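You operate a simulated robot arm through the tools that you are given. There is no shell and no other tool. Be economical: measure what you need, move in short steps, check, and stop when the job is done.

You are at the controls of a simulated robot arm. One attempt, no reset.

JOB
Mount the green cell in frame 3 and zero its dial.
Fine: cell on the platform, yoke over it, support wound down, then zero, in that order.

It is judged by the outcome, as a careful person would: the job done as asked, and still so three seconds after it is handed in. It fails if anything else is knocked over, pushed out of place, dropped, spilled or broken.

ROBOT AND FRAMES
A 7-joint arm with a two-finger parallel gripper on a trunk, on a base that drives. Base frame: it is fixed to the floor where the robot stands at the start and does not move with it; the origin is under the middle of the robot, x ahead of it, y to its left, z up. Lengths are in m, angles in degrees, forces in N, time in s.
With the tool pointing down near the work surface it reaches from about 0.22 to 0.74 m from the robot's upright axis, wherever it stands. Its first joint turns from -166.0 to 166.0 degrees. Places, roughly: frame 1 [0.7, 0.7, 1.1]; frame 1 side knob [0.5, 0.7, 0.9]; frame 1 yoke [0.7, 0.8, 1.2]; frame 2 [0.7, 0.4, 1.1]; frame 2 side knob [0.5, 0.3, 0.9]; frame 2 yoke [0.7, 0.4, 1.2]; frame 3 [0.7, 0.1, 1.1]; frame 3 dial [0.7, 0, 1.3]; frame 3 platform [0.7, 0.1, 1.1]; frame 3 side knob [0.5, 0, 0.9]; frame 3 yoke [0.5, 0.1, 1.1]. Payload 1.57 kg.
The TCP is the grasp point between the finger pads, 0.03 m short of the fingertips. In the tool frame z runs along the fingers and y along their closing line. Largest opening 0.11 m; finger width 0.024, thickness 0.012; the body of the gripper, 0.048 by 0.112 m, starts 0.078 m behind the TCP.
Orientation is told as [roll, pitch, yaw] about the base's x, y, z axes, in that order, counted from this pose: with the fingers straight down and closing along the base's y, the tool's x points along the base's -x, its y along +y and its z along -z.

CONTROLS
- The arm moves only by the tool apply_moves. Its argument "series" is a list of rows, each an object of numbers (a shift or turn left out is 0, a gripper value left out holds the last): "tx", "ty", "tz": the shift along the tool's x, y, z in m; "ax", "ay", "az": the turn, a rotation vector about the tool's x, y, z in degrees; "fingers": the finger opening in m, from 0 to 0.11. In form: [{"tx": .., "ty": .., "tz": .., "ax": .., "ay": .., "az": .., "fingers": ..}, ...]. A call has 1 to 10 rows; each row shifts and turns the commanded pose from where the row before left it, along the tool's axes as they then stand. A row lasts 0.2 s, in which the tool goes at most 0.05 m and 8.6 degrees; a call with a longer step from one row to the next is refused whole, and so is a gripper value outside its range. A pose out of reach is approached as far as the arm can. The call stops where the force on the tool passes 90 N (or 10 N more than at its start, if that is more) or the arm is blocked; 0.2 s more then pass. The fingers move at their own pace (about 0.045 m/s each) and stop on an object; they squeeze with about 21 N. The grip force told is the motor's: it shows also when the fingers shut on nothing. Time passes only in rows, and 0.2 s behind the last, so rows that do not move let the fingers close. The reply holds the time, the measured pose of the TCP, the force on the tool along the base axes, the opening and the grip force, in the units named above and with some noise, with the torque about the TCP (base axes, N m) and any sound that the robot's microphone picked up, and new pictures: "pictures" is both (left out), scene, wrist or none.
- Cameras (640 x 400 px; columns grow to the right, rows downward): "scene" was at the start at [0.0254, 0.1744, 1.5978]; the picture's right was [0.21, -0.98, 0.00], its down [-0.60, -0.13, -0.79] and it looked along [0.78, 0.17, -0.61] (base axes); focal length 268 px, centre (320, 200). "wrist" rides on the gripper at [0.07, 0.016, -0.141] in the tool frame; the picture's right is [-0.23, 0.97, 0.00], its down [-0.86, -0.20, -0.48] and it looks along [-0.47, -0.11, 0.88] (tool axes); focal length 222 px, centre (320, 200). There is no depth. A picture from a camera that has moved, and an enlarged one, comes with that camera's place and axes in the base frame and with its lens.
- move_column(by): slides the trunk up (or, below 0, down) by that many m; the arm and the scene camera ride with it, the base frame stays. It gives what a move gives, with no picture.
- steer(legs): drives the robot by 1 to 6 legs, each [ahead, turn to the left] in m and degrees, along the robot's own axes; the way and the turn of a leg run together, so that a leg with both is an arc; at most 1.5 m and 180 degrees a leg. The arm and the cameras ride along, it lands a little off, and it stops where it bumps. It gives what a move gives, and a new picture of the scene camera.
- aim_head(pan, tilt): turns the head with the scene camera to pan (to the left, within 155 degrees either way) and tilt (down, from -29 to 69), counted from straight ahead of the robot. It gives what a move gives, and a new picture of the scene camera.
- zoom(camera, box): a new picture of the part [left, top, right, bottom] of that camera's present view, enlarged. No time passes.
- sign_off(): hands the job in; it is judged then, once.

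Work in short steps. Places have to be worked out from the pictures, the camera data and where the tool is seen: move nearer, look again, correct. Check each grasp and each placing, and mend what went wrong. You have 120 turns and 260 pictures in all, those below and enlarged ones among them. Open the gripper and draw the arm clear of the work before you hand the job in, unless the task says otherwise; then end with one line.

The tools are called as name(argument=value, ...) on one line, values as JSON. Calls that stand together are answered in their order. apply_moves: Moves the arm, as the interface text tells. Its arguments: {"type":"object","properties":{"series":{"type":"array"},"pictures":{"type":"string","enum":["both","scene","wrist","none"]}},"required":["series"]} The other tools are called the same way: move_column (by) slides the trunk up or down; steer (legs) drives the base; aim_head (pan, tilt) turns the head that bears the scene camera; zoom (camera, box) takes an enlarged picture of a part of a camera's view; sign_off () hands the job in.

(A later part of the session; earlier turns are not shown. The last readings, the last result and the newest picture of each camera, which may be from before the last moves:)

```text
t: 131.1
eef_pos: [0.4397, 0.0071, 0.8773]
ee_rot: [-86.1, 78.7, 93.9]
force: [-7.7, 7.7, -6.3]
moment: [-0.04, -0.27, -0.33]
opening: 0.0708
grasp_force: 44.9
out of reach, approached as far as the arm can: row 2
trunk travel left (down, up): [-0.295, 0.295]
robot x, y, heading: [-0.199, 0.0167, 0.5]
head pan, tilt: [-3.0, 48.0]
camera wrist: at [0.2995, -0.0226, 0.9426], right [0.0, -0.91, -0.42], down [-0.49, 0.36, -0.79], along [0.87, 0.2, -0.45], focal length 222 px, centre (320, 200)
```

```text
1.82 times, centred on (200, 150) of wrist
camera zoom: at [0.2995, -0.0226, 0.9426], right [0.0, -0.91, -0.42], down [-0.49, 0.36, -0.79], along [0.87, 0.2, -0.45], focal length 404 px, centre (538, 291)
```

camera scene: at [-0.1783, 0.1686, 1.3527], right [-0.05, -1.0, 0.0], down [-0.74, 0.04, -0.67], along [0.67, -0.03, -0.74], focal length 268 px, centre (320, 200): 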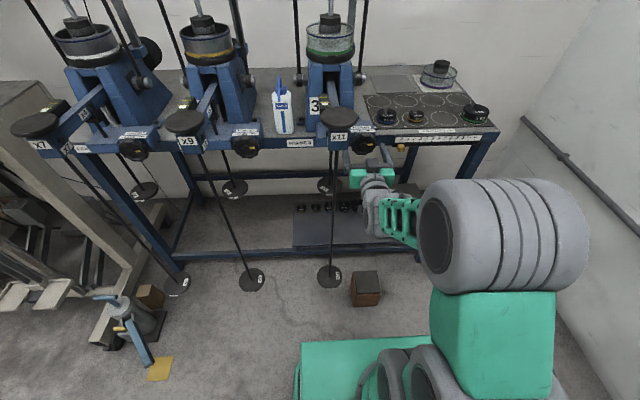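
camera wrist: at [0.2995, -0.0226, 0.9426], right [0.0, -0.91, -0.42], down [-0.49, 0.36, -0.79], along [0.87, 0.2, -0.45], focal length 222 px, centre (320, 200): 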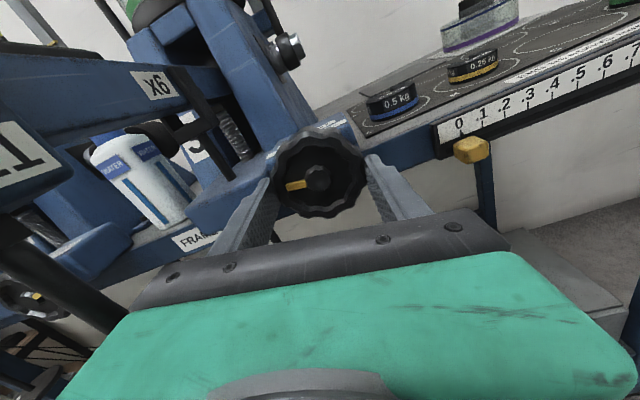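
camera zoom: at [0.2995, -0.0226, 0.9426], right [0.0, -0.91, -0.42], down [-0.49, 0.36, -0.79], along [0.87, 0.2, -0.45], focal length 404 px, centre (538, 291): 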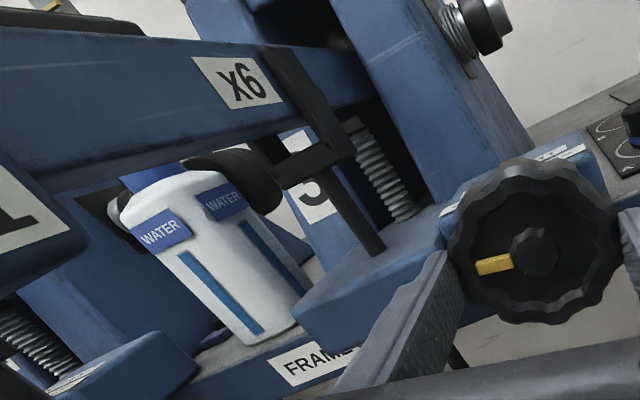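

The lever's bubble stays centred and no stop was felt. I'll take another half-turn to be sure the support is fully down: release, rotate back, regrip.

apply_moves(series=[{"fingers": 0.1}, {}, {"tz": -0.004}, {"az": 8.4}, {"az": 8.4}, {"az": 8.4}, {"az": 8.4}, {"az": 8.4}, {"az": 8.4}, {"az": 8.4}], pictures="none")

apply_moves(series=[{"az": 8.4}, {"az": 8.4}, {"az": 8.4}, {"az": 8.4}, {"az": 8.4}, {"az": 8.4}, {"az": 8.4}, {"az": 8.4}, {"az": 8.4}, {}], pictures="wrist")

zoom(camera="wrist", box=[200, 60, 440, 260])

```text
t: 133.3
eef_pos: [0.435, 0.0078, 0.8756]
ee_rot: [-89.5, 19.6, 90.3]
force: [0.2, 1.0, 0.2]
moment: [-0.01, 0.01, 0.01]
opening: 0.0999
grasp_force: 0.0
trunk travel left (down, up): [-0.295, 0.295]
robot x, y, heading: [-0.1973, 0.0153, 0.6]
head pan, tilt: [-3.0, 48.0]
```

```text
t: 135.5
eef_pos: [0.4351, 0.0079, 0.8767]
ee_rot: [-89.1, -56.1, 89.4]
force: [0.4, 0.6, 0.7]
moment: [0.03, 0.01, -0.04]
opening: 0.0998
grasp_force: 0.1
trunk travel left (down, up): [-0.295, 0.295]
robot x, y, heading: [-0.195, 0.0158, 0.8]
head pan, tilt: [-3.0, 48.0]
camera wrist: at [0.2945, -0.0186, 0.8099], right [-0.01, 0.93, -0.35], down [-0.47, 0.31, 0.83], along [0.88, 0.17, 0.44], focal length 222 px, centre (320, 200)
```

wrist: 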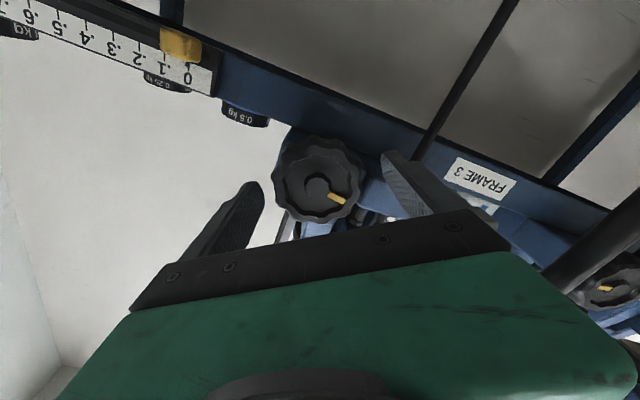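

```text
2.00 times, centred on (320, 160) of wrist
camera zoom: at [0.2945, -0.0186, 0.8099], right [-0.01, 0.93, -0.35], down [-0.47, 0.31, 0.83], along [0.88, 0.17, 0.44], focal length 444 px, centre (320, 280)
```

zoom: 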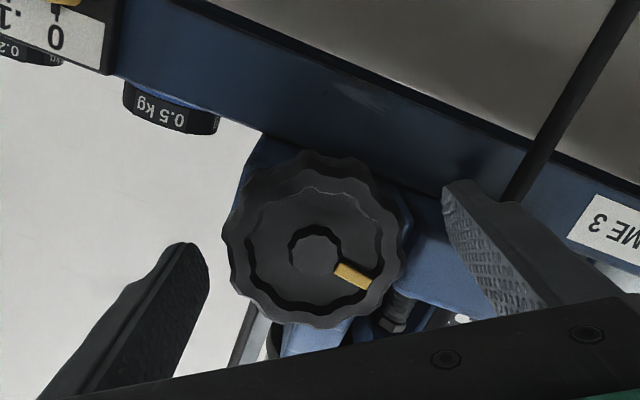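

Regrip and turn another ~135°.

apply_moves(series=[{"tx": -0.003, "ty": -0.002, "tz": 0.0045}, {"fingers": 0.06}, {}, {}, {}, {"az": -8}, {"az": -8}, {"az": -8}, {"az": -8}, {}], pictures="wrist")

apply_moves(series=[{"az": -8}, {"az": -8}, {"az": -8}, {"az": -8}, {"az": -8}, {"az": -8}, {}], pictures="wrist")

zoom(camera="scene", box=[310, 60, 430, 180])

```text
t: 137.7
eef_pos: [0.4405, 0.0075, 0.8807]
ee_rot: [-89.5, -24.0, 90.0]
force: [-0.2, -2.7, 1.6]
moment: [0.63, -0.56, -0.26]
opening: 0.0715
grasp_force: 36.6
trunk travel left (down, up): [-0.295, 0.295]
robot x, y, heading: [-0.1941, 0.0183, 0.7]
head pan, tilt: [-3.0, 48.0]
camera wrist: at [0.299, -0.0508, 0.8376], right [-0.01, 0.6, -0.8], down [-0.48, 0.7, 0.53], along [0.88, 0.38, 0.28], focal length 222 px, centre (320, 200)
```

wrist: 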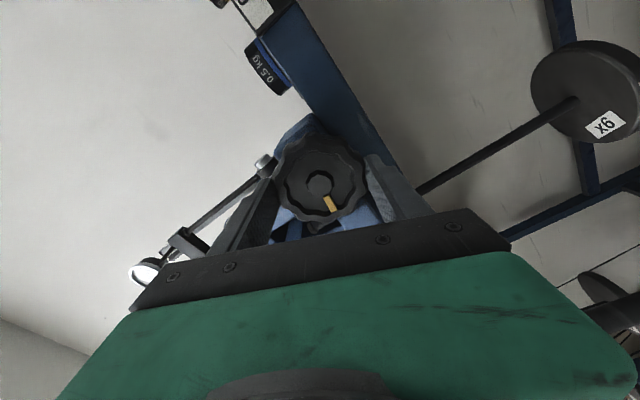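

```text
t: 139.3
eef_pos: [0.4408, 0.0078, 0.8784]
ee_rot: [-89.4, 24.2, 90.4]
force: [0.7, 0.0, 0.2]
moment: [-0.01, -0.2, 0.36]
opening: 0.0694
grasp_force: 45.6
trunk travel left (down, up): [-0.295, 0.295]
robot x, y, heading: [-0.1989, 0.0147, 0.5]
head pan, tilt: [-3.0, 48.0]
camera wrist: at [0.2999, -0.063, 0.8942], right [-0.01, -0.19, -0.98], down [-0.48, 0.86, -0.16], along [0.88, 0.47, -0.1], focal length 222 px, centre (320, 200)
```

wrist: 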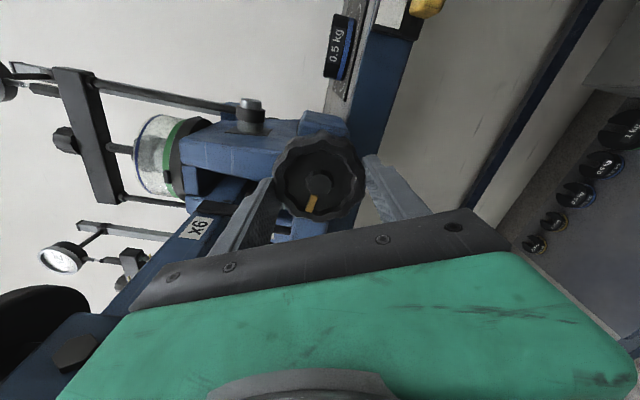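

```text
3.33 times, centred on (370, 120) of scene
camera zoom: at [-0.1794, 0.1685, 1.3527], right [-0.04, -1.0, 0.0], down [-0.74, 0.03, -0.67], along [0.67, -0.03, -0.74], focal length 893 px, centre (153, 467)
```

zoom: 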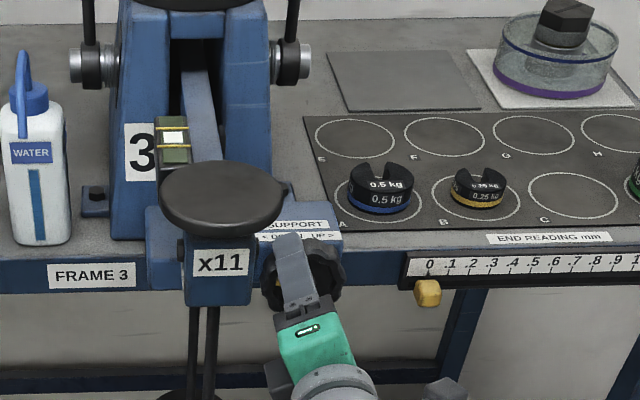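

The pointer shows the gripper slipping round: the knob reached its stop at DOWN (pointer left) and the bubble stays centred. I release and back off, then inspect the dial.

apply_moves(series=[{"fingers": 0.1}, {}, {"tz": -0.02}, {"tz": -0.04}, {"tz": -0.04}, {}], pictures="none")

aim_head(pan=-3, tilt=15)

zoom(camera="scene", box=[310, 120, 390, 200])

```text
t: 140.7
eef_pos: [0.3405, 0.0064, 0.8801]
ee_rot: [-89.5, 24.0, 90.3]
force: [0.2, 0.4, -0.2]
moment: [-0.02, -0.01, 0.02]
opening: 0.0999
grasp_force: 0.1
trunk travel left (down, up): [-0.295, 0.295]
robot x, y, heading: [-0.1944, 0.0137, 0.3]
head pan, tilt: [-3.0, 48.0]
```

```text
t: 141.7
eef_pos: [0.341, 0.0071, 0.88]
ee_rot: [-89.6, 24.0, 90.4]
force: [-0.7, -0.2, 0.6]
moment: [0.0, 0.0, -0.02]
opening: 0.0998
grasp_force: 0.0
trunk travel left (down, up): [-0.295, 0.295]
robot x, y, heading: [-0.1957, 0.0155, 0.7]
head pan, tilt: [-3.0, 15.0]
camera scene: at [-0.165, 0.1679, 1.4036], right [-0.04, -1.0, 0.0], down [-0.26, 0.01, -0.97], along [0.96, -0.04, -0.26], focal length 268 px, centre (320, 200)
```

scene: 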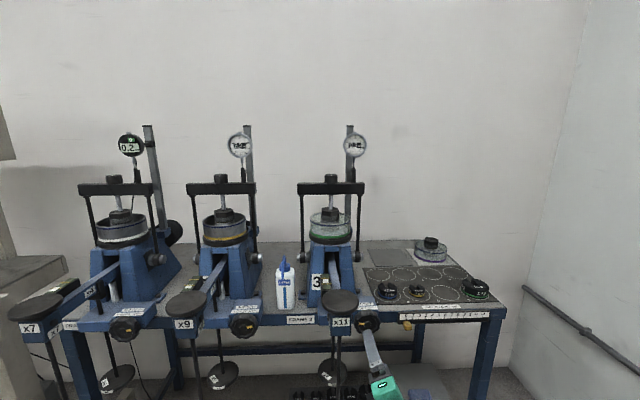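

```text
5.00 times, centred on (350, 160) of scene
camera zoom: at [-0.165, 0.1679, 1.4036], right [-0.04, -1.0, 0.0], down [-0.26, 0.01, -0.97], along [0.96, -0.04, -0.26], focal length 1340 px, centre (170, 400)
```

zoom: 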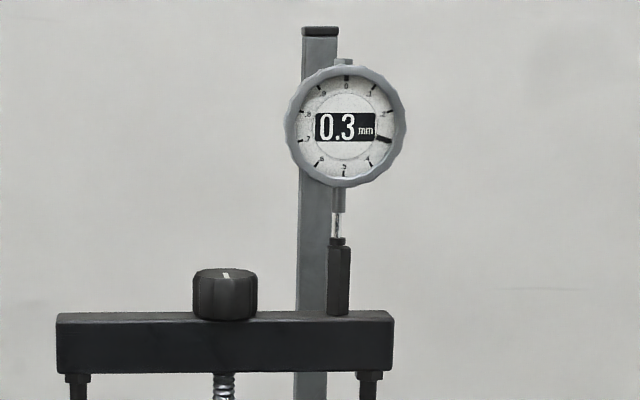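

The dial has a scalloped rotating bezel; needle at 0.3 of a turn, so the bezel must turn ~108° clockwise to bring 0 to the needle. I rotate the tool back to 54° anticlockwise, shift right clear of the pan, and raise the column.

apply_moves(series=[{"az": 7.5}, {"az": 7.5}, {"az": 7.5}, {"az": 7.5}, {"az": 7.5}, {"az": 7.5}, {"az": 7.5}, {"az": 7.5}, {}], pictures="none")

apply_moves(series=[{"ty": -0.0235, "tx": 0.0324}, {"ty": -0.0235, "tx": 0.0324}, {"ty": -0.0235, "tx": 0.0324}, {}], pictures="none")

move_column(by=0.295)

```text
t: 143.7
eef_pos: [0.3402, 0.0072, 0.8817]
ee_rot: [-89.4, -36.1, 89.8]
force: [0.6, 0.3, 0.2]
moment: [-0.02, 0.03, 0.01]
opening: 0.0999
grasp_force: 0.1
trunk travel left (down, up): [-0.295, 0.295]
robot x, y, heading: [-0.1953, 0.0197, 0.5]
head pan, tilt: [-3.0, 15.0]
```

```text
t: 144.7
eef_pos: [0.3399, -0.1123, 0.8828]
ee_rot: [-89.4, -36.0, 89.8]
force: [-0.9, 0.2, 0.1]
moment: [-0.04, -0.02, 0.03]
opening: 0.1
grasp_force: 0.1
trunk travel left (down, up): [-0.295, 0.295]
robot x, y, heading: [-0.1955, 0.0145, 0.4]
head pan, tilt: [-3.0, 15.0]
```

```text
t: 147.6
eef_pos: [0.3402, -0.1124, 1.1775]
ee_rot: [-89.5, -36.1, 89.8]
force: [-0.7, -0.5, -0.2]
moment: [-0.02, 0.01, -0.01]
opening: 0.1001
grasp_force: 0.0
trunk travel left (down, up): [-0.59, 0.0]
robot x, y, heading: [-0.1993, 0.0153, 0.7]
head pan, tilt: [-3.0, 15.0]
```

apply_moves(series=[{"ty": -0.0356, "tx": -0.0259}, {"ty": -0.0356, "tx": -0.0259}, {"ty": -0.0356, "tx": -0.0259}, {"ty": -0.0356, "tx": -0.0259}, {}], pictures="none")

steer(legs=[[0.1, 0]])

apply_moves(series=[{"ty": 0.0282, "tx": -0.0387}, {"ty": 0.0282, "tx": -0.0387}, {"ty": 0.0282, "tx": -0.0387}, {}], pictures="both")

```text
t: 148.8
eef_pos: [0.3423, -0.1112, 1.3555]
ee_rot: [-89.4, -36.0, 89.8]
force: [-0.3, 0.1, 0.4]
moment: [0.02, 0.0, 0.0]
opening: 0.1002
grasp_force: 0.1
trunk travel left (down, up): [-0.59, 0.0]
robot x, y, heading: [-0.2012, 0.0156, 0.4]
head pan, tilt: [-3.0, 15.0]
```

```text
t: 150.0
eef_pos: [0.4432, -0.1094, 1.3542]
ee_rot: [-89.3, -36.1, 89.9]
force: [0.2, -0.5, 0.8]
moment: [0.02, -0.02, 0.01]
opening: 0.0999
grasp_force: 0.0
trunk travel left (down, up): [-0.59, 0.0]
robot x, y, heading: [-0.0942, 0.0179, 0.5]
head pan, tilt: [-3.0, 15.0]
camera scene: at [-0.0618, 0.1697, 1.6987], right [-0.05, -1.0, 0.0], down [-0.26, 0.01, -0.97], along [0.96, -0.04, -0.26], focal length 268 px, centre (320, 200)
```

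scene: 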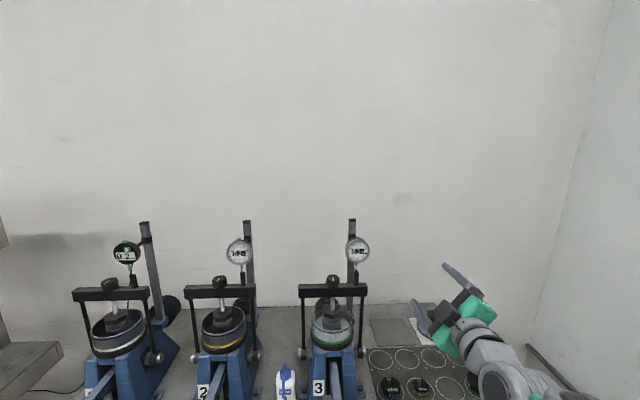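

```text
t: 150.8
eef_pos: [0.428, -0.122, 1.3404]
ee_rot: [-87.3, -36.0, 71.7]
force: [0.8, 0.4, 0.4]
moment: [0.0, -0.02, -0.01]
opening: 0.1003
grasp_force: 0.0
trunk travel left (down, up): [-0.59, 0.0]
robot x, y, heading: [-0.0951, 0.0164, 0.3]
head pan, tilt: [-3.0, 15.0]
stopped in row 3: the arm was blocked; the commanded pose is now the measured one
camera scene: at [-0.0623, 0.1699, 1.6979], right [-0.05, -1.0, 0.0], down [-0.26, 0.01, -0.97], along [0.96, -0.04, -0.26], focal length 268 px, centre (320, 200)
camera wrist: at [0.2771, -0.1259, 1.2903], right [0.19, 0.73, -0.65], down [-0.27, 0.68, 0.68], along [0.94, 0.04, 0.33], focal length 222 px, centre (320, 200)
```

scene: 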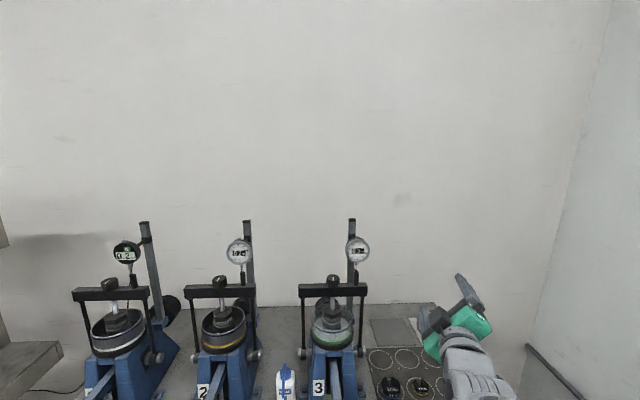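
wrist: 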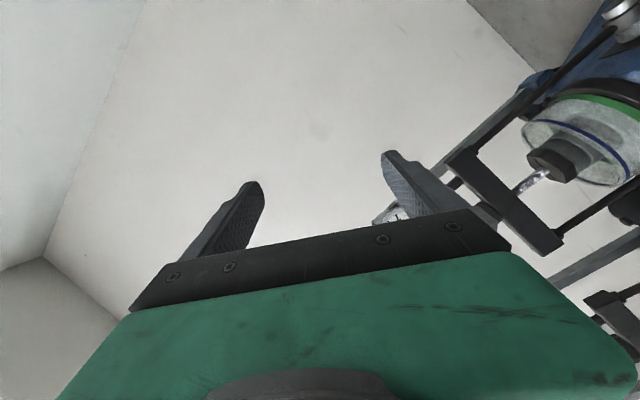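

Folding limit again; I extend forward first, correct the yaw by +18°, then go left.

apply_moves(series=[{"tz": 0.04}, {"tz": 0.04}, {"ax": -3.53, "ay": -4.86}, {"ax": -3.53, "ay": -4.86}, {"ax": -3.53, "ay": -4.86}, {}], pictures="none")

```text
t: 152.2
eef_pos: [0.5015, -0.1471, 1.3426]
ee_rot: [-88.0, -36.4, 90.0]
force: [0.4, -0.5, 0.2]
moment: [-0.02, 0.03, 0.02]
opening: 0.0998
grasp_force: 0.1
trunk travel left (down, up): [-0.59, 0.0]
robot x, y, heading: [-0.0961, 0.0182, 0.3]
head pan, tilt: [-3.0, 15.0]
```

apply_moves(series=[{"ty": 0.0191, "tx": -0.0302}, {"ty": 0.0191, "tx": -0.0302}, {"ty": 0.0191, "tx": -0.0302}, {"ty": 0.0191, "tx": -0.0302}, {"ty": 0.0191, "tx": -0.0302}, {}], pictures="both")

zoom(camera="wrist", box=[200, 60, 440, 260])

```text
t: 153.6
eef_pos: [0.499, 0.032, 1.3541]
ee_rot: [-87.9, -36.5, 89.9]
force: [0.9, 0.7, -0.5]
moment: [0.0, 0.02, 0.0]
opening: 0.1001
grasp_force: 0.0
trunk travel left (down, up): [-0.59, 0.0]
robot x, y, heading: [-0.0958, 0.0194, 0.3]
head pan, tilt: [-3.0, 15.0]
camera scene: at [-0.063, 0.1697, 1.6987], right [-0.05, -1.0, 0.0], down [-0.26, 0.01, -0.97], along [0.96, -0.04, -0.26], focal length 268 px, centre (320, 200)
camera wrist: at [0.3572, -0.018, 1.3035], right [-0.03, 0.76, -0.65], down [-0.47, 0.56, 0.68], along [0.88, 0.33, 0.34], focal length 222 px, centre (320, 200)
```

scene: 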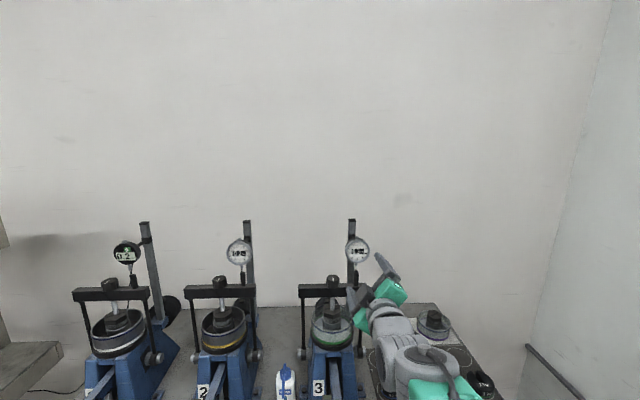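
wrist: 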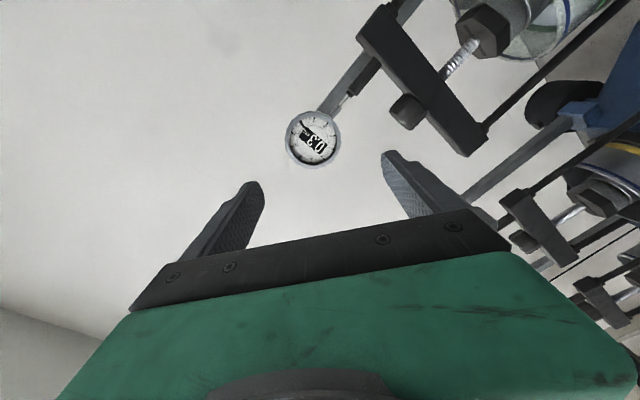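

```text
2.00 times, centred on (320, 160) of wrist
camera zoom: at [0.3572, -0.018, 1.3035], right [-0.03, 0.76, -0.65], down [-0.47, 0.56, 0.68], along [0.88, 0.33, 0.34], focal length 444 px, centre (320, 280)
```

zoom: 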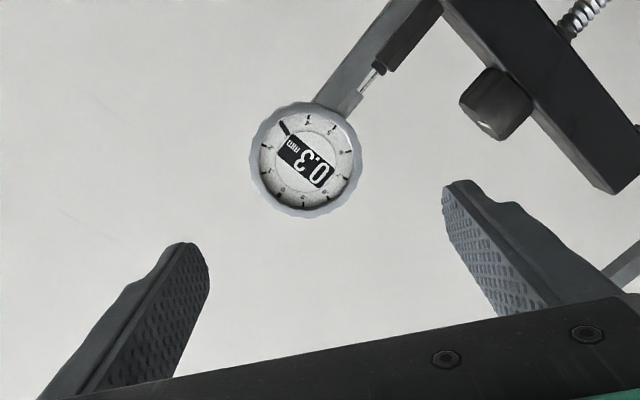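

Dial face ≈(0.658,0.027,1.355). Approach to just in front of it.

apply_moves(series=[{"ty": -0.003, "tx": 0.004, "tz": 0.03}, {"tz": 0.03}, {"tz": 0.03}, {"tz": 0.02}, {}], pictures="wrist")

zoom(camera="wrist", box=[200, 60, 440, 260])

zoom(camera="scene", box=[310, 210, 410, 310])

```text
t: 154.8
eef_pos: [0.6093, 0.0286, 1.3525]
ee_rot: [-88.0, -36.5, 89.9]
force: [0.1, -0.4, -0.1]
moment: [0.02, 0.04, -0.02]
opening: 0.1003
grasp_force: 0.0
trunk travel left (down, up): [-0.59, 0.0]
robot x, y, heading: [-0.093, 0.0188, 0.6]
head pan, tilt: [-3.0, 15.0]
camera wrist: at [0.4679, -0.0206, 1.3008], right [-0.03, 0.76, -0.65], down [-0.47, 0.56, 0.68], along [0.88, 0.33, 0.34], focal length 222 px, centre (320, 200)
```

wrist: 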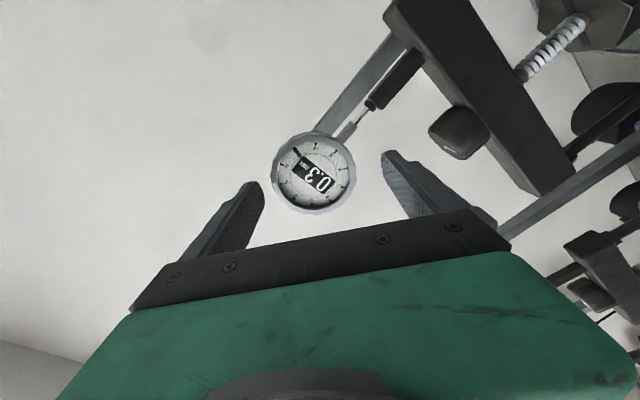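

```text
2.00 times, centred on (320, 160) of wrist
camera zoom: at [0.4679, -0.0206, 1.3008], right [-0.03, 0.76, -0.65], down [-0.47, 0.56, 0.68], along [0.88, 0.33, 0.34], focal length 444 px, centre (320, 280)
```

zoom: 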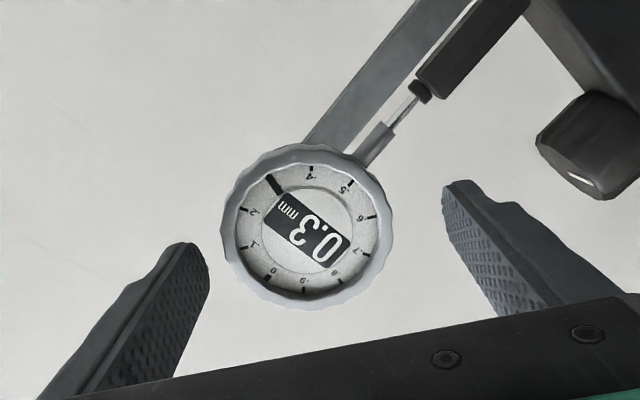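

```text
4.00 times, centred on (360, 260) of scene
camera zoom: at [-0.0631, 0.1697, 1.6987], right [-0.05, -1.0, 0.0], down [-0.26, 0.01, -0.97], along [0.96, -0.04, -0.26], focal length 1072 px, centre (160, -40)
```

zoom: 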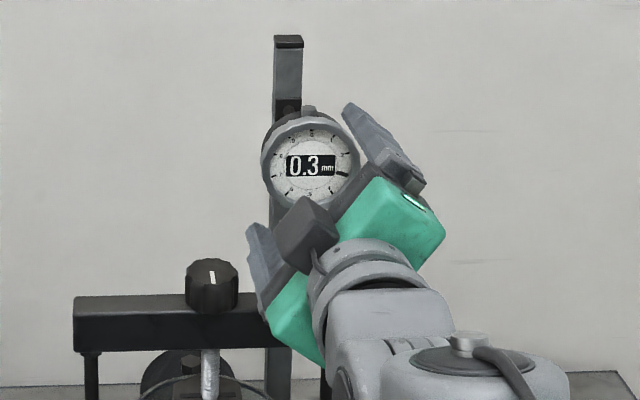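

Needle sits right at mark 3. I correct the centring (≈6 mm up) and advance so the tips straddle the bezel.

apply_moves(series=[{"ty": -0.006, "tx": -0.004}, {"tz": 0.015}, {"tz": 0.013}, {}], pictures="wrist")

zoom(camera="wrist", box=[200, 60, 440, 260])

zoom(camera="scene", box=[310, 210, 410, 310])

```text
t: 155.8
eef_pos: [0.638, 0.0283, 1.359]
ee_rot: [-88.0, -36.5, 90.0]
force: [0.1, 0.1, 0.0]
moment: [-0.02, 0.0, -0.01]
opening: 0.1
grasp_force: 0.1
trunk travel left (down, up): [-0.59, 0.0]
robot x, y, heading: [-0.0965, 0.0147, 0.3]
head pan, tilt: [-3.0, 15.0]
camera wrist: at [0.4954, -0.0217, 1.3078], right [-0.03, 0.76, -0.65], down [-0.47, 0.56, 0.68], along [0.88, 0.33, 0.34], focal length 222 px, centre (320, 200)
```

wrist: 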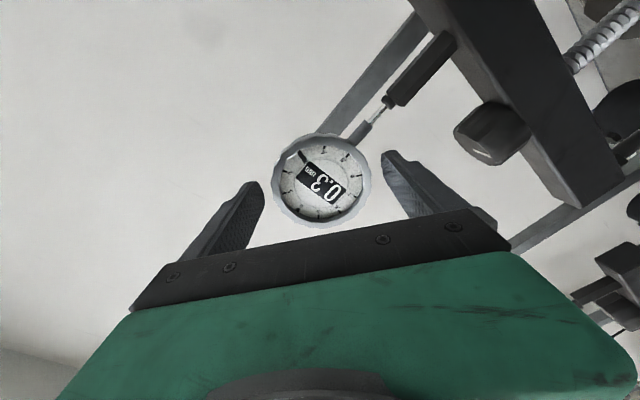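

```text
2.00 times, centred on (320, 160) of wrist
camera zoom: at [0.4954, -0.0217, 1.3078], right [-0.03, 0.76, -0.65], down [-0.47, 0.56, 0.68], along [0.88, 0.33, 0.34], focal length 444 px, centre (320, 280)
```

zoom: 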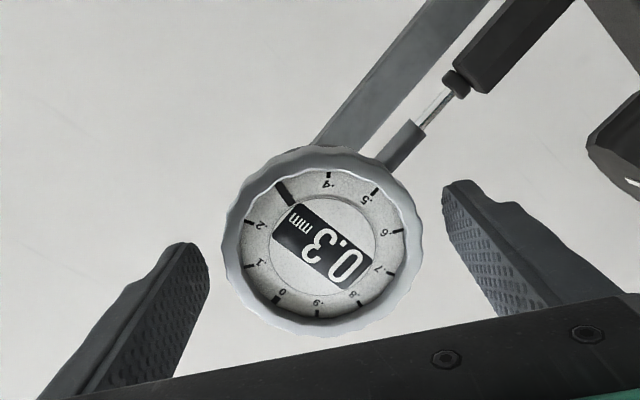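

```text
4.00 times, centred on (360, 260) of scene
camera zoom: at [-0.0631, 0.1697, 1.6987], right [-0.05, -1.0, 0.0], down [-0.26, 0.01, -0.97], along [0.96, -0.04, -0.26], focal length 1072 px, centre (160, -40)
```

zoom: 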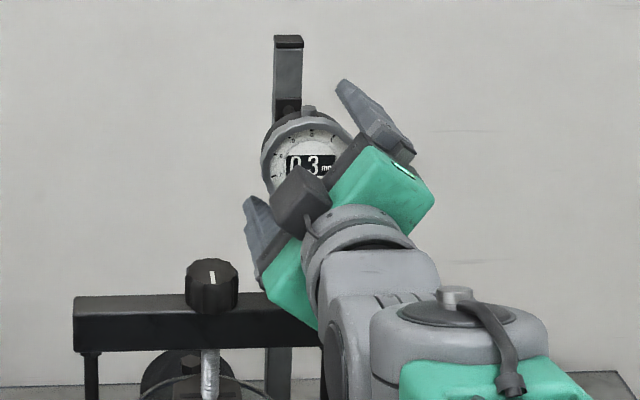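

Centred on the dial. Close gently on the bezel.

apply_moves(series=[{"fingers": 0.068}, {}, {}, {}], pictures="wrist")

zoom(camera="wrist", box=[200, 60, 440, 260])

```text
t: 156.8
eef_pos: [0.6366, 0.0274, 1.3574]
ee_rot: [-87.9, -36.5, 89.9]
force: [-2.1, 2.1, -4.3]
moment: [0.01, -0.08, 0.06]
opening: 0.0716
grasp_force: 31.9
trunk travel left (down, up): [-0.59, 0.0]
robot x, y, heading: [-0.0977, 0.0193, 0.6]
head pan, tilt: [-3.0, 15.0]
camera wrist: at [0.4954, -0.021, 1.3067], right [-0.03, 0.76, -0.65], down [-0.47, 0.56, 0.68], along [0.88, 0.33, 0.34], focal length 222 px, centre (320, 200)
```

wrist: 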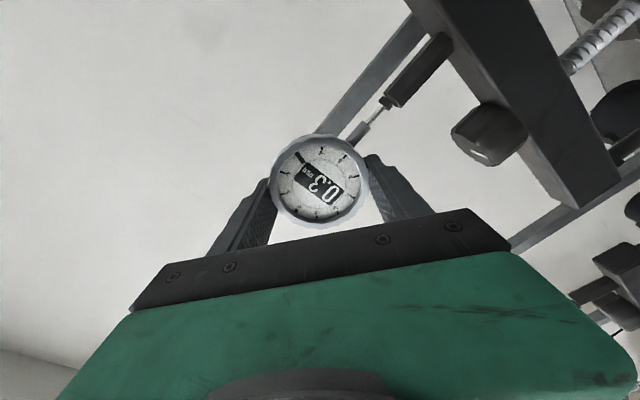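

```text
2.00 times, centred on (320, 160) of wrist
camera zoom: at [0.4954, -0.021, 1.3067], right [-0.03, 0.76, -0.65], down [-0.47, 0.56, 0.68], along [0.88, 0.33, 0.34], focal length 444 px, centre (320, 280)
```

zoom: 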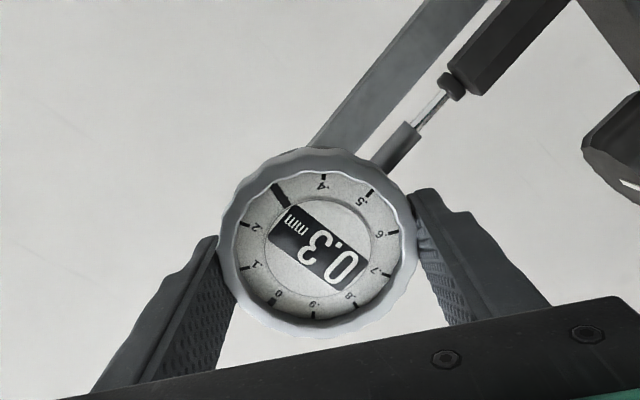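

Gripped. Turn clockwise (az positive) 24° as a test.

apply_moves(series=[{"az": 8}, {"az": 8}, {"az": 8}, {}], pictures="wrist")

zoom(camera="wrist", box=[200, 60, 440, 260])

```text
t: 157.8
eef_pos: [0.6367, 0.0271, 1.359]
ee_rot: [-86.6, -60.6, 88.1]
force: [-4.0, -1.3, -7.2]
moment: [-0.01, -0.65, -0.18]
opening: 0.0712
grasp_force: 45.0
trunk travel left (down, up): [-0.59, 0.0]
robot x, y, heading: [-0.0972, 0.0195, 0.5]
head pan, tilt: [-3.0, 15.0]
camera wrist: at [0.4946, 0.0047, 1.2934], right [-0.03, 0.96, -0.28], down [-0.46, 0.24, 0.86], along [0.89, 0.15, 0.43], focal length 222 px, centre (320, 200)
```

wrist: 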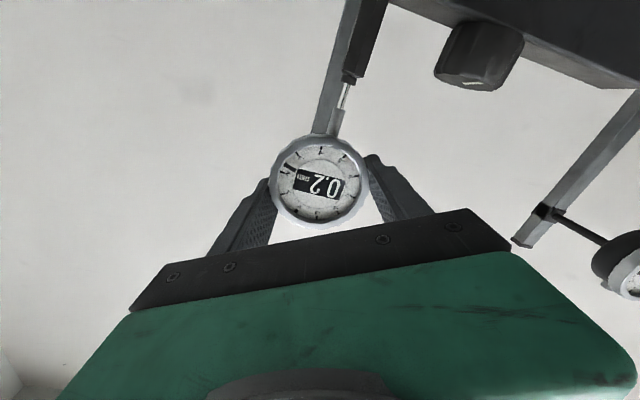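

```text
2.00 times, centred on (320, 160) of wrist
camera zoom: at [0.4946, 0.0047, 1.2934], right [-0.03, 0.96, -0.28], down [-0.46, 0.24, 0.86], along [0.89, 0.15, 0.43], focal length 444 px, centre (320, 280)
```

zoom: 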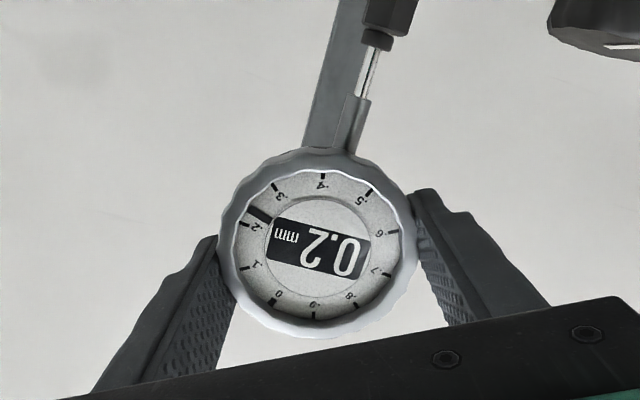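

Reading went to 0.2; direction right. Continue 48°.

apply_moves(series=[{"az": 8}, {"az": 8}, {"az": 8}, {"az": 8}, {"az": 8}, {"az": 8}, {}], pictures="wrist")

zoom(camera="wrist", box=[200, 60, 440, 260])

```text
t: 159.3
eef_pos: [0.6373, 0.0237, 1.3593]
ee_rot: [85.2, -71.2, -84.5]
force: [4.1, -20.5, 1.7]
moment: [-0.05, -0.48, -1.09]
opening: 0.0708
grasp_force: 44.9
trunk travel left (down, up): [-0.59, 0.0]
robot x, y, heading: [-0.0925, 0.0154, 0.4]
head pan, tilt: [-3.0, 15.0]
camera wrist: at [0.4944, 0.0601, 1.3016], right [0.0, 0.85, 0.53], down [-0.45, -0.47, 0.76], along [0.89, -0.24, 0.38], focal length 222 px, centre (320, 200)
```

wrist: 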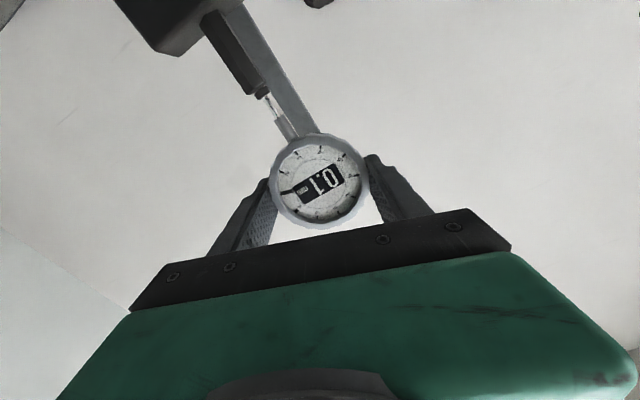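

```text
2.00 times, centred on (320, 160) of wrist
camera zoom: at [0.4944, 0.0601, 1.3016], right [0.0, 0.85, 0.53], down [-0.45, -0.47, 0.76], along [0.89, -0.24, 0.38], focal length 444 px, centre (320, 280)
```

zoom: 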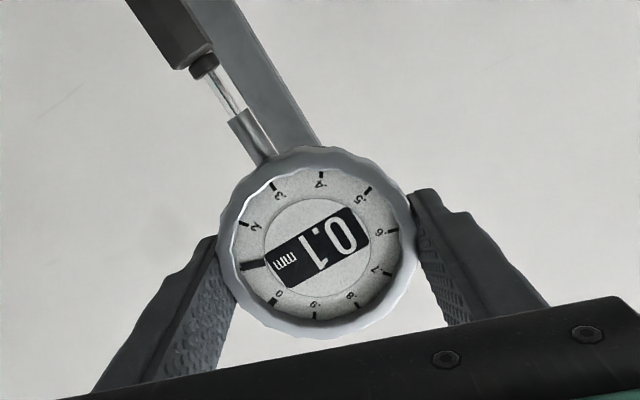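

Reading 0.1, needle on 1. Turn 36° more.

apply_moves(series=[{"az": 8}, {"az": 8}, {"az": 8}, {"az": 8}, {"az": 3}, {}], pictures="wrist")

zoom(camera="wrist", box=[260, 110, 380, 230])

```text
t: 160.8
eef_pos: [0.637, 0.0241, 1.3561]
ee_rot: [87.8, -36.3, -87.8]
force: [-5.7, -22.9, -4.4]
moment: [-0.02, -0.06, 0.19]
opening: 0.0707
grasp_force: 45.3
trunk travel left (down, up): [-0.59, 0.0]
robot x, y, heading: [-0.0992, 0.0174, 0.5]
head pan, tilt: [-3.0, 15.0]
camera wrist: at [0.4941, 0.087, 1.3329], right [0.02, 0.39, 0.92], down [-0.45, -0.82, 0.36], along [0.89, -0.43, 0.16], focal length 222 px, centre (320, 200)
```

wrist: 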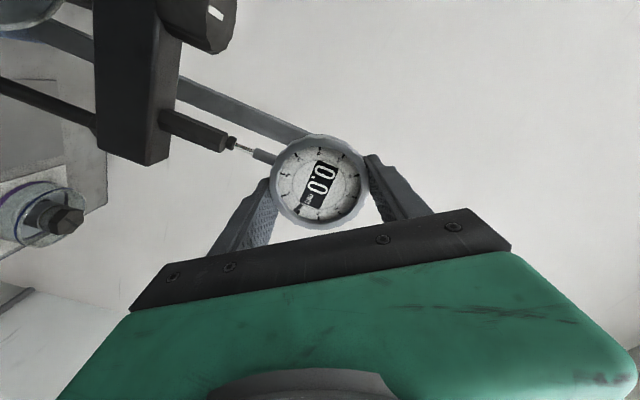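

```text
3.33 times, centred on (320, 170) of wrist
camera zoom: at [0.4941, 0.087, 1.3329], right [0.02, 0.39, 0.92], down [-0.45, -0.82, 0.36], along [0.89, -0.43, 0.16], focal length 740 px, centre (320, 300)
```

zoom: 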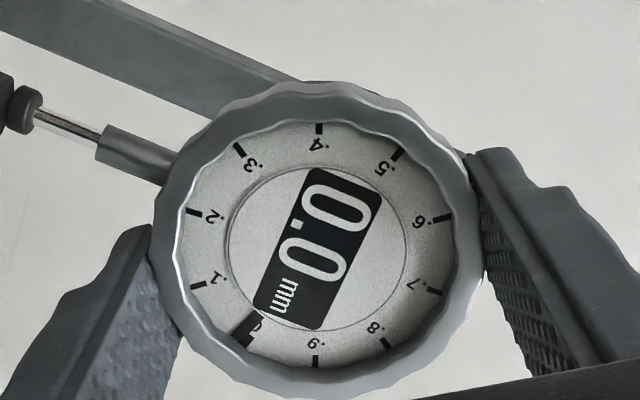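

Reading is 0.0 with the needle on the 0 mark. Release and retreat straight back.

apply_moves(series=[{"fingers": 0.1}, {}, {}, {"tz": -0.02}, {"tz": -0.03}, {"tz": -0.04}, {"tz": -0.04}, {}], pictures="both")

zoom(camera="wrist", box=[240, 80, 400, 200])

zoom(camera="scene", box=[270, 210, 430, 330])

```text
t: 162.6
eef_pos: [0.5078, 0.0265, 1.3623]
ee_rot: [88.0, -36.4, -87.7]
force: [0.4, -0.4, -0.2]
moment: [0.02, 0.05, 0.0]
opening: 0.1002
grasp_force: 0.0
trunk travel left (down, up): [-0.59, 0.0]
robot x, y, heading: [-0.0933, 0.0208, 0.6]
head pan, tilt: [-3.0, 15.0]
camera scene: at [-0.0628, 0.1694, 1.6987], right [-0.05, -1.0, 0.0], down [-0.26, 0.01, -0.97], along [0.96, -0.04, -0.26], focal length 268 px, centre (320, 200)
camera wrist: at [0.3654, 0.0892, 1.3365], right [0.02, 0.4, 0.92], down [-0.45, -0.82, 0.36], along [0.89, -0.42, 0.16], focal length 222 px, centre (320, 200)
```

scene: 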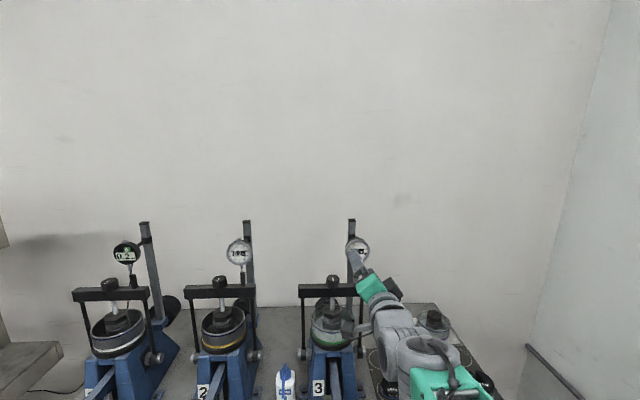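
wrist: 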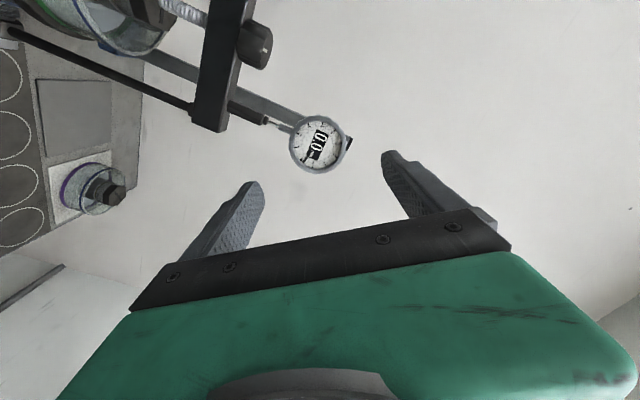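

```text
3.33 times, centred on (320, 140) of wrist
camera zoom: at [0.3654, 0.0892, 1.3365], right [0.02, 0.4, 0.92], down [-0.45, -0.82, 0.36], along [0.89, -0.42, 0.16], focal length 740 px, centre (320, 400)
```

zoom: 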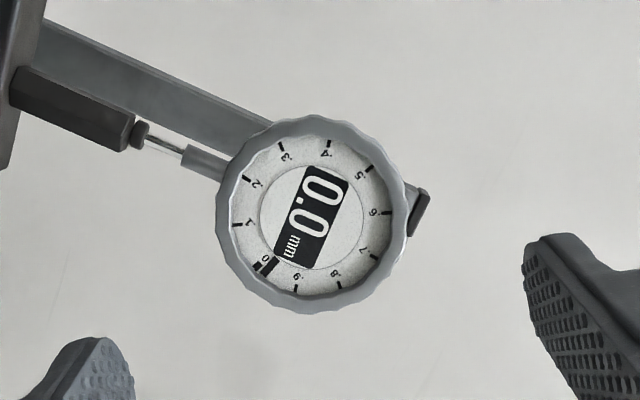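

```text
3.33 times, centred on (350, 270) of scene
camera zoom: at [-0.0628, 0.1694, 1.6987], right [-0.05, -1.0, 0.0], down [-0.26, 0.01, -0.97], along [0.96, -0.04, -0.26], focal length 893 px, centre (220, -33)
```

zoom: 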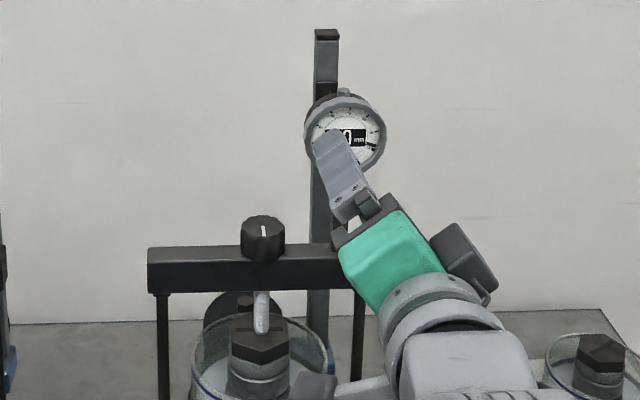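

I zoom further on the needle versus the 0 mark, and check the overall scene.

zoom(camera="wrist", box=[285, 110, 350, 175])

aim_head(pan=5, tilt=40)

zoom(camera="scene", box=[260, 60, 460, 260])

```text
6.15 times, centred on (318, 142) of wrist
camera zoom: at [0.3654, 0.0892, 1.3365], right [0.02, 0.4, 0.92], down [-0.45, -0.82, 0.36], along [0.89, -0.42, 0.16], focal length 1367 px, centre (335, 554)
```

zoom: 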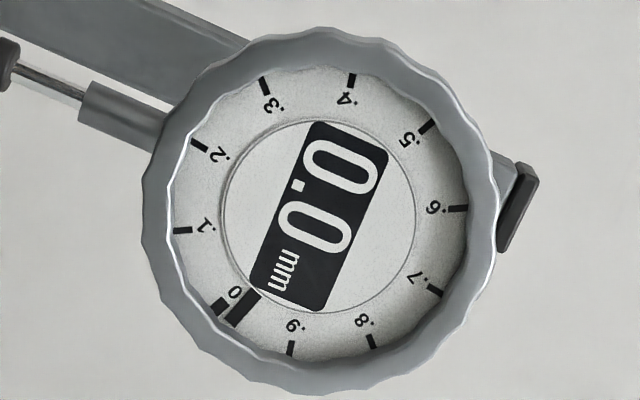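

```text
t: 163.4
eef_pos: [0.5094, 0.0273, 1.3627]
ee_rot: [88.0, -36.4, -87.7]
force: [-0.4, 0.0, 0.6]
moment: [0.03, 0.05, 0.02]
opening: 0.0998
grasp_force: 0.1
trunk travel left (down, up): [-0.59, 0.0]
robot x, y, heading: [-0.095, 0.0185, 0.4]
head pan, tilt: [5.0, 40.0]
camera scene: at [-0.0716, 0.1817, 1.6592], right [0.09, -1.0, 0.0], down [-0.64, -0.06, -0.77], along [0.76, 0.07, -0.64], focal length 268 px, centre (320, 200)
```

scene: 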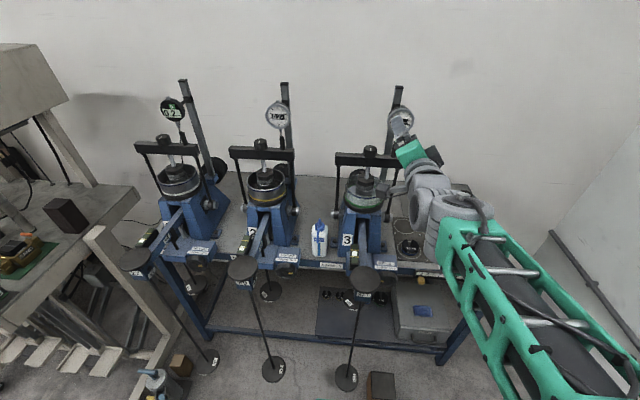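

```text
2.00 times, centred on (360, 160) of scene
camera zoom: at [-0.0716, 0.1817, 1.6592], right [0.09, -1.0, 0.0], down [-0.64, -0.06, -0.77], along [0.76, 0.07, -0.64], focal length 536 px, centre (240, 280)
```

zoom: 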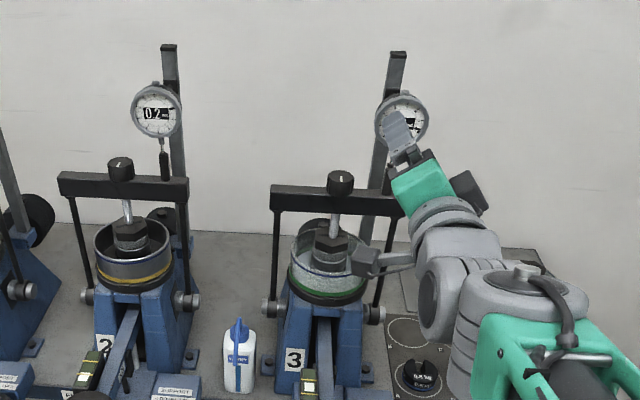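

The reading is 0.0, but the needle seems ~7° past the 0 mark. I'll go back to trim it; first a closer look.

apply_moves(series=[{"tz": 0.04}, {"tz": 0.04}, {"tz": 0.03}, {"tz": 0.018}, {}], pictures="wrist")

zoom(camera="wrist", box=[265, 120, 375, 230])

```text
t: 164.6
eef_pos: [0.635, 0.0303, 1.3597]
ee_rot: [88.0, -36.4, -87.7]
force: [-0.1, 0.2, -0.2]
moment: [0.02, -0.02, -0.01]
opening: 0.1001
grasp_force: 0.2
trunk travel left (down, up): [-0.59, 0.0]
robot x, y, heading: [-0.0937, 0.0167, 0.6]
head pan, tilt: [5.0, 40.0]
camera wrist: at [0.4926, 0.0917, 1.3341], right [0.02, 0.4, 0.92], down [-0.45, -0.82, 0.36], along [0.89, -0.42, 0.17], focal length 222 px, centre (320, 200)
```

wrist: 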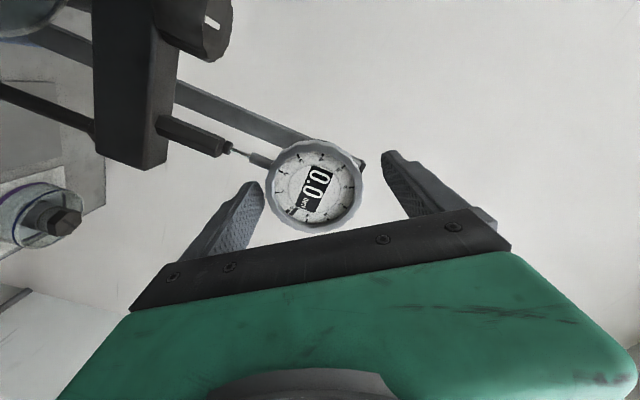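

```text
3.64 times, centred on (320, 175) of wrist
camera zoom: at [0.4926, 0.0917, 1.3341], right [0.02, 0.4, 0.92], down [-0.45, -0.82, 0.36], along [0.89, -0.42, 0.17], focal length 808 px, centre (320, 291)
```

zoom: 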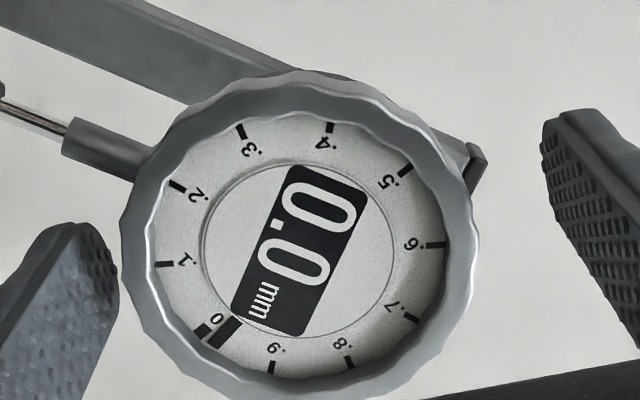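

Needle is ~8° past the 0 mark. Re-centre, grip, turn back 8°.

apply_moves(series=[{"ty": -0.004, "tx": -0.006, "tz": 0.002}, {"fingers": 0.069}, {}, {}, {}], pictures="wrist")

zoom(camera="wrist", box=[265, 120, 375, 230])

apply_moves(series=[{"az": -4}, {"az": -4}, {}], pictures="wrist")

zoom(camera="wrist", box=[265, 120, 375, 230])

```text
t: 165.8
eef_pos: [0.6373, 0.022, 1.358]
ee_rot: [88.0, -36.5, -87.7]
force: [1.3, 0.7, 0.3]
moment: [0.0, -0.02, 0.5]
opening: 0.0715
grasp_force: 33.7
trunk travel left (down, up): [-0.59, 0.0]
robot x, y, heading: [-0.0983, 0.0185, 0.3]
head pan, tilt: [5.0, 40.0]
camera wrist: at [0.4946, 0.0847, 1.3336], right [0.02, 0.4, 0.92], down [-0.45, -0.82, 0.36], along [0.89, -0.42, 0.16], focal length 222 px, centre (320, 200)
```

wrist: 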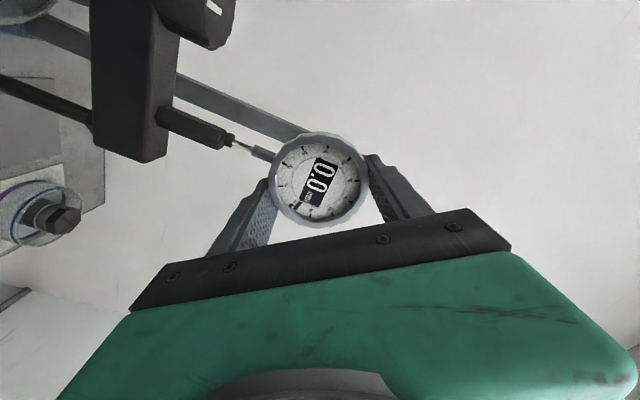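

```text
3.64 times, centred on (320, 175) of wrist
camera zoom: at [0.4946, 0.0847, 1.3336], right [0.02, 0.4, 0.92], down [-0.45, -0.82, 0.36], along [0.89, -0.42, 0.16], focal length 808 px, centre (320, 291)
```

zoom: 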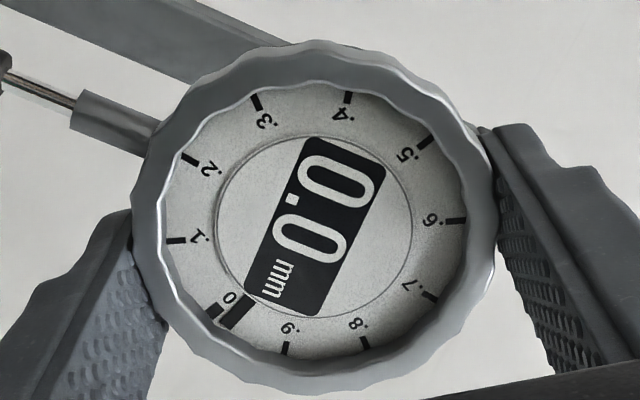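

```text
t: 166.6
eef_pos: [0.6379, 0.0221, 1.3585]
ee_rot: [87.8, -44.4, -87.4]
force: [1.8, 4.0, 1.9]
moment: [0.01, 0.42, -0.39]
opening: 0.0716
grasp_force: 44.9
trunk travel left (down, up): [-0.59, 0.0]
robot x, y, heading: [-0.0961, 0.0163, 0.0]
head pan, tilt: [5.0, 40.0]
camera wrist: at [0.4945, 0.0804, 1.3251], right [0.01, 0.52, 0.85], down [-0.45, -0.76, 0.47], along [0.89, -0.39, 0.23], focal length 222 px, centre (320, 200)
```

wrist: 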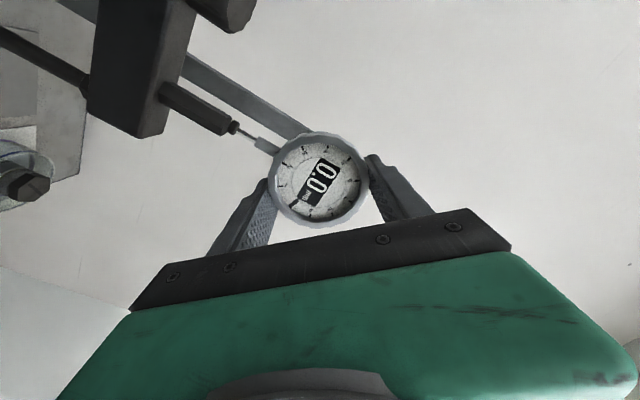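

```text
3.64 times, centred on (320, 175) of wrist
camera zoom: at [0.4945, 0.0804, 1.3251], right [0.01, 0.52, 0.85], down [-0.45, -0.76, 0.47], along [0.89, -0.39, 0.23], focal length 808 px, centre (320, 291)
```

zoom: 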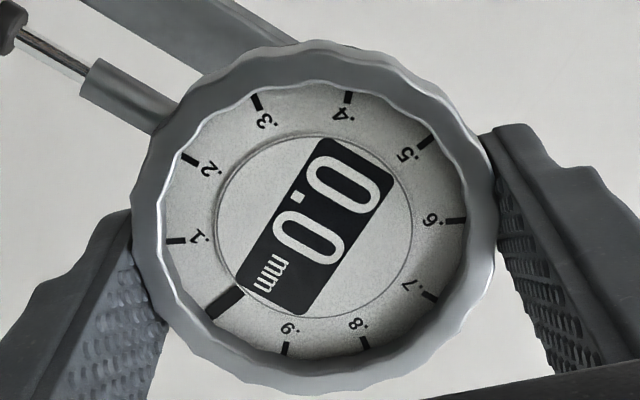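

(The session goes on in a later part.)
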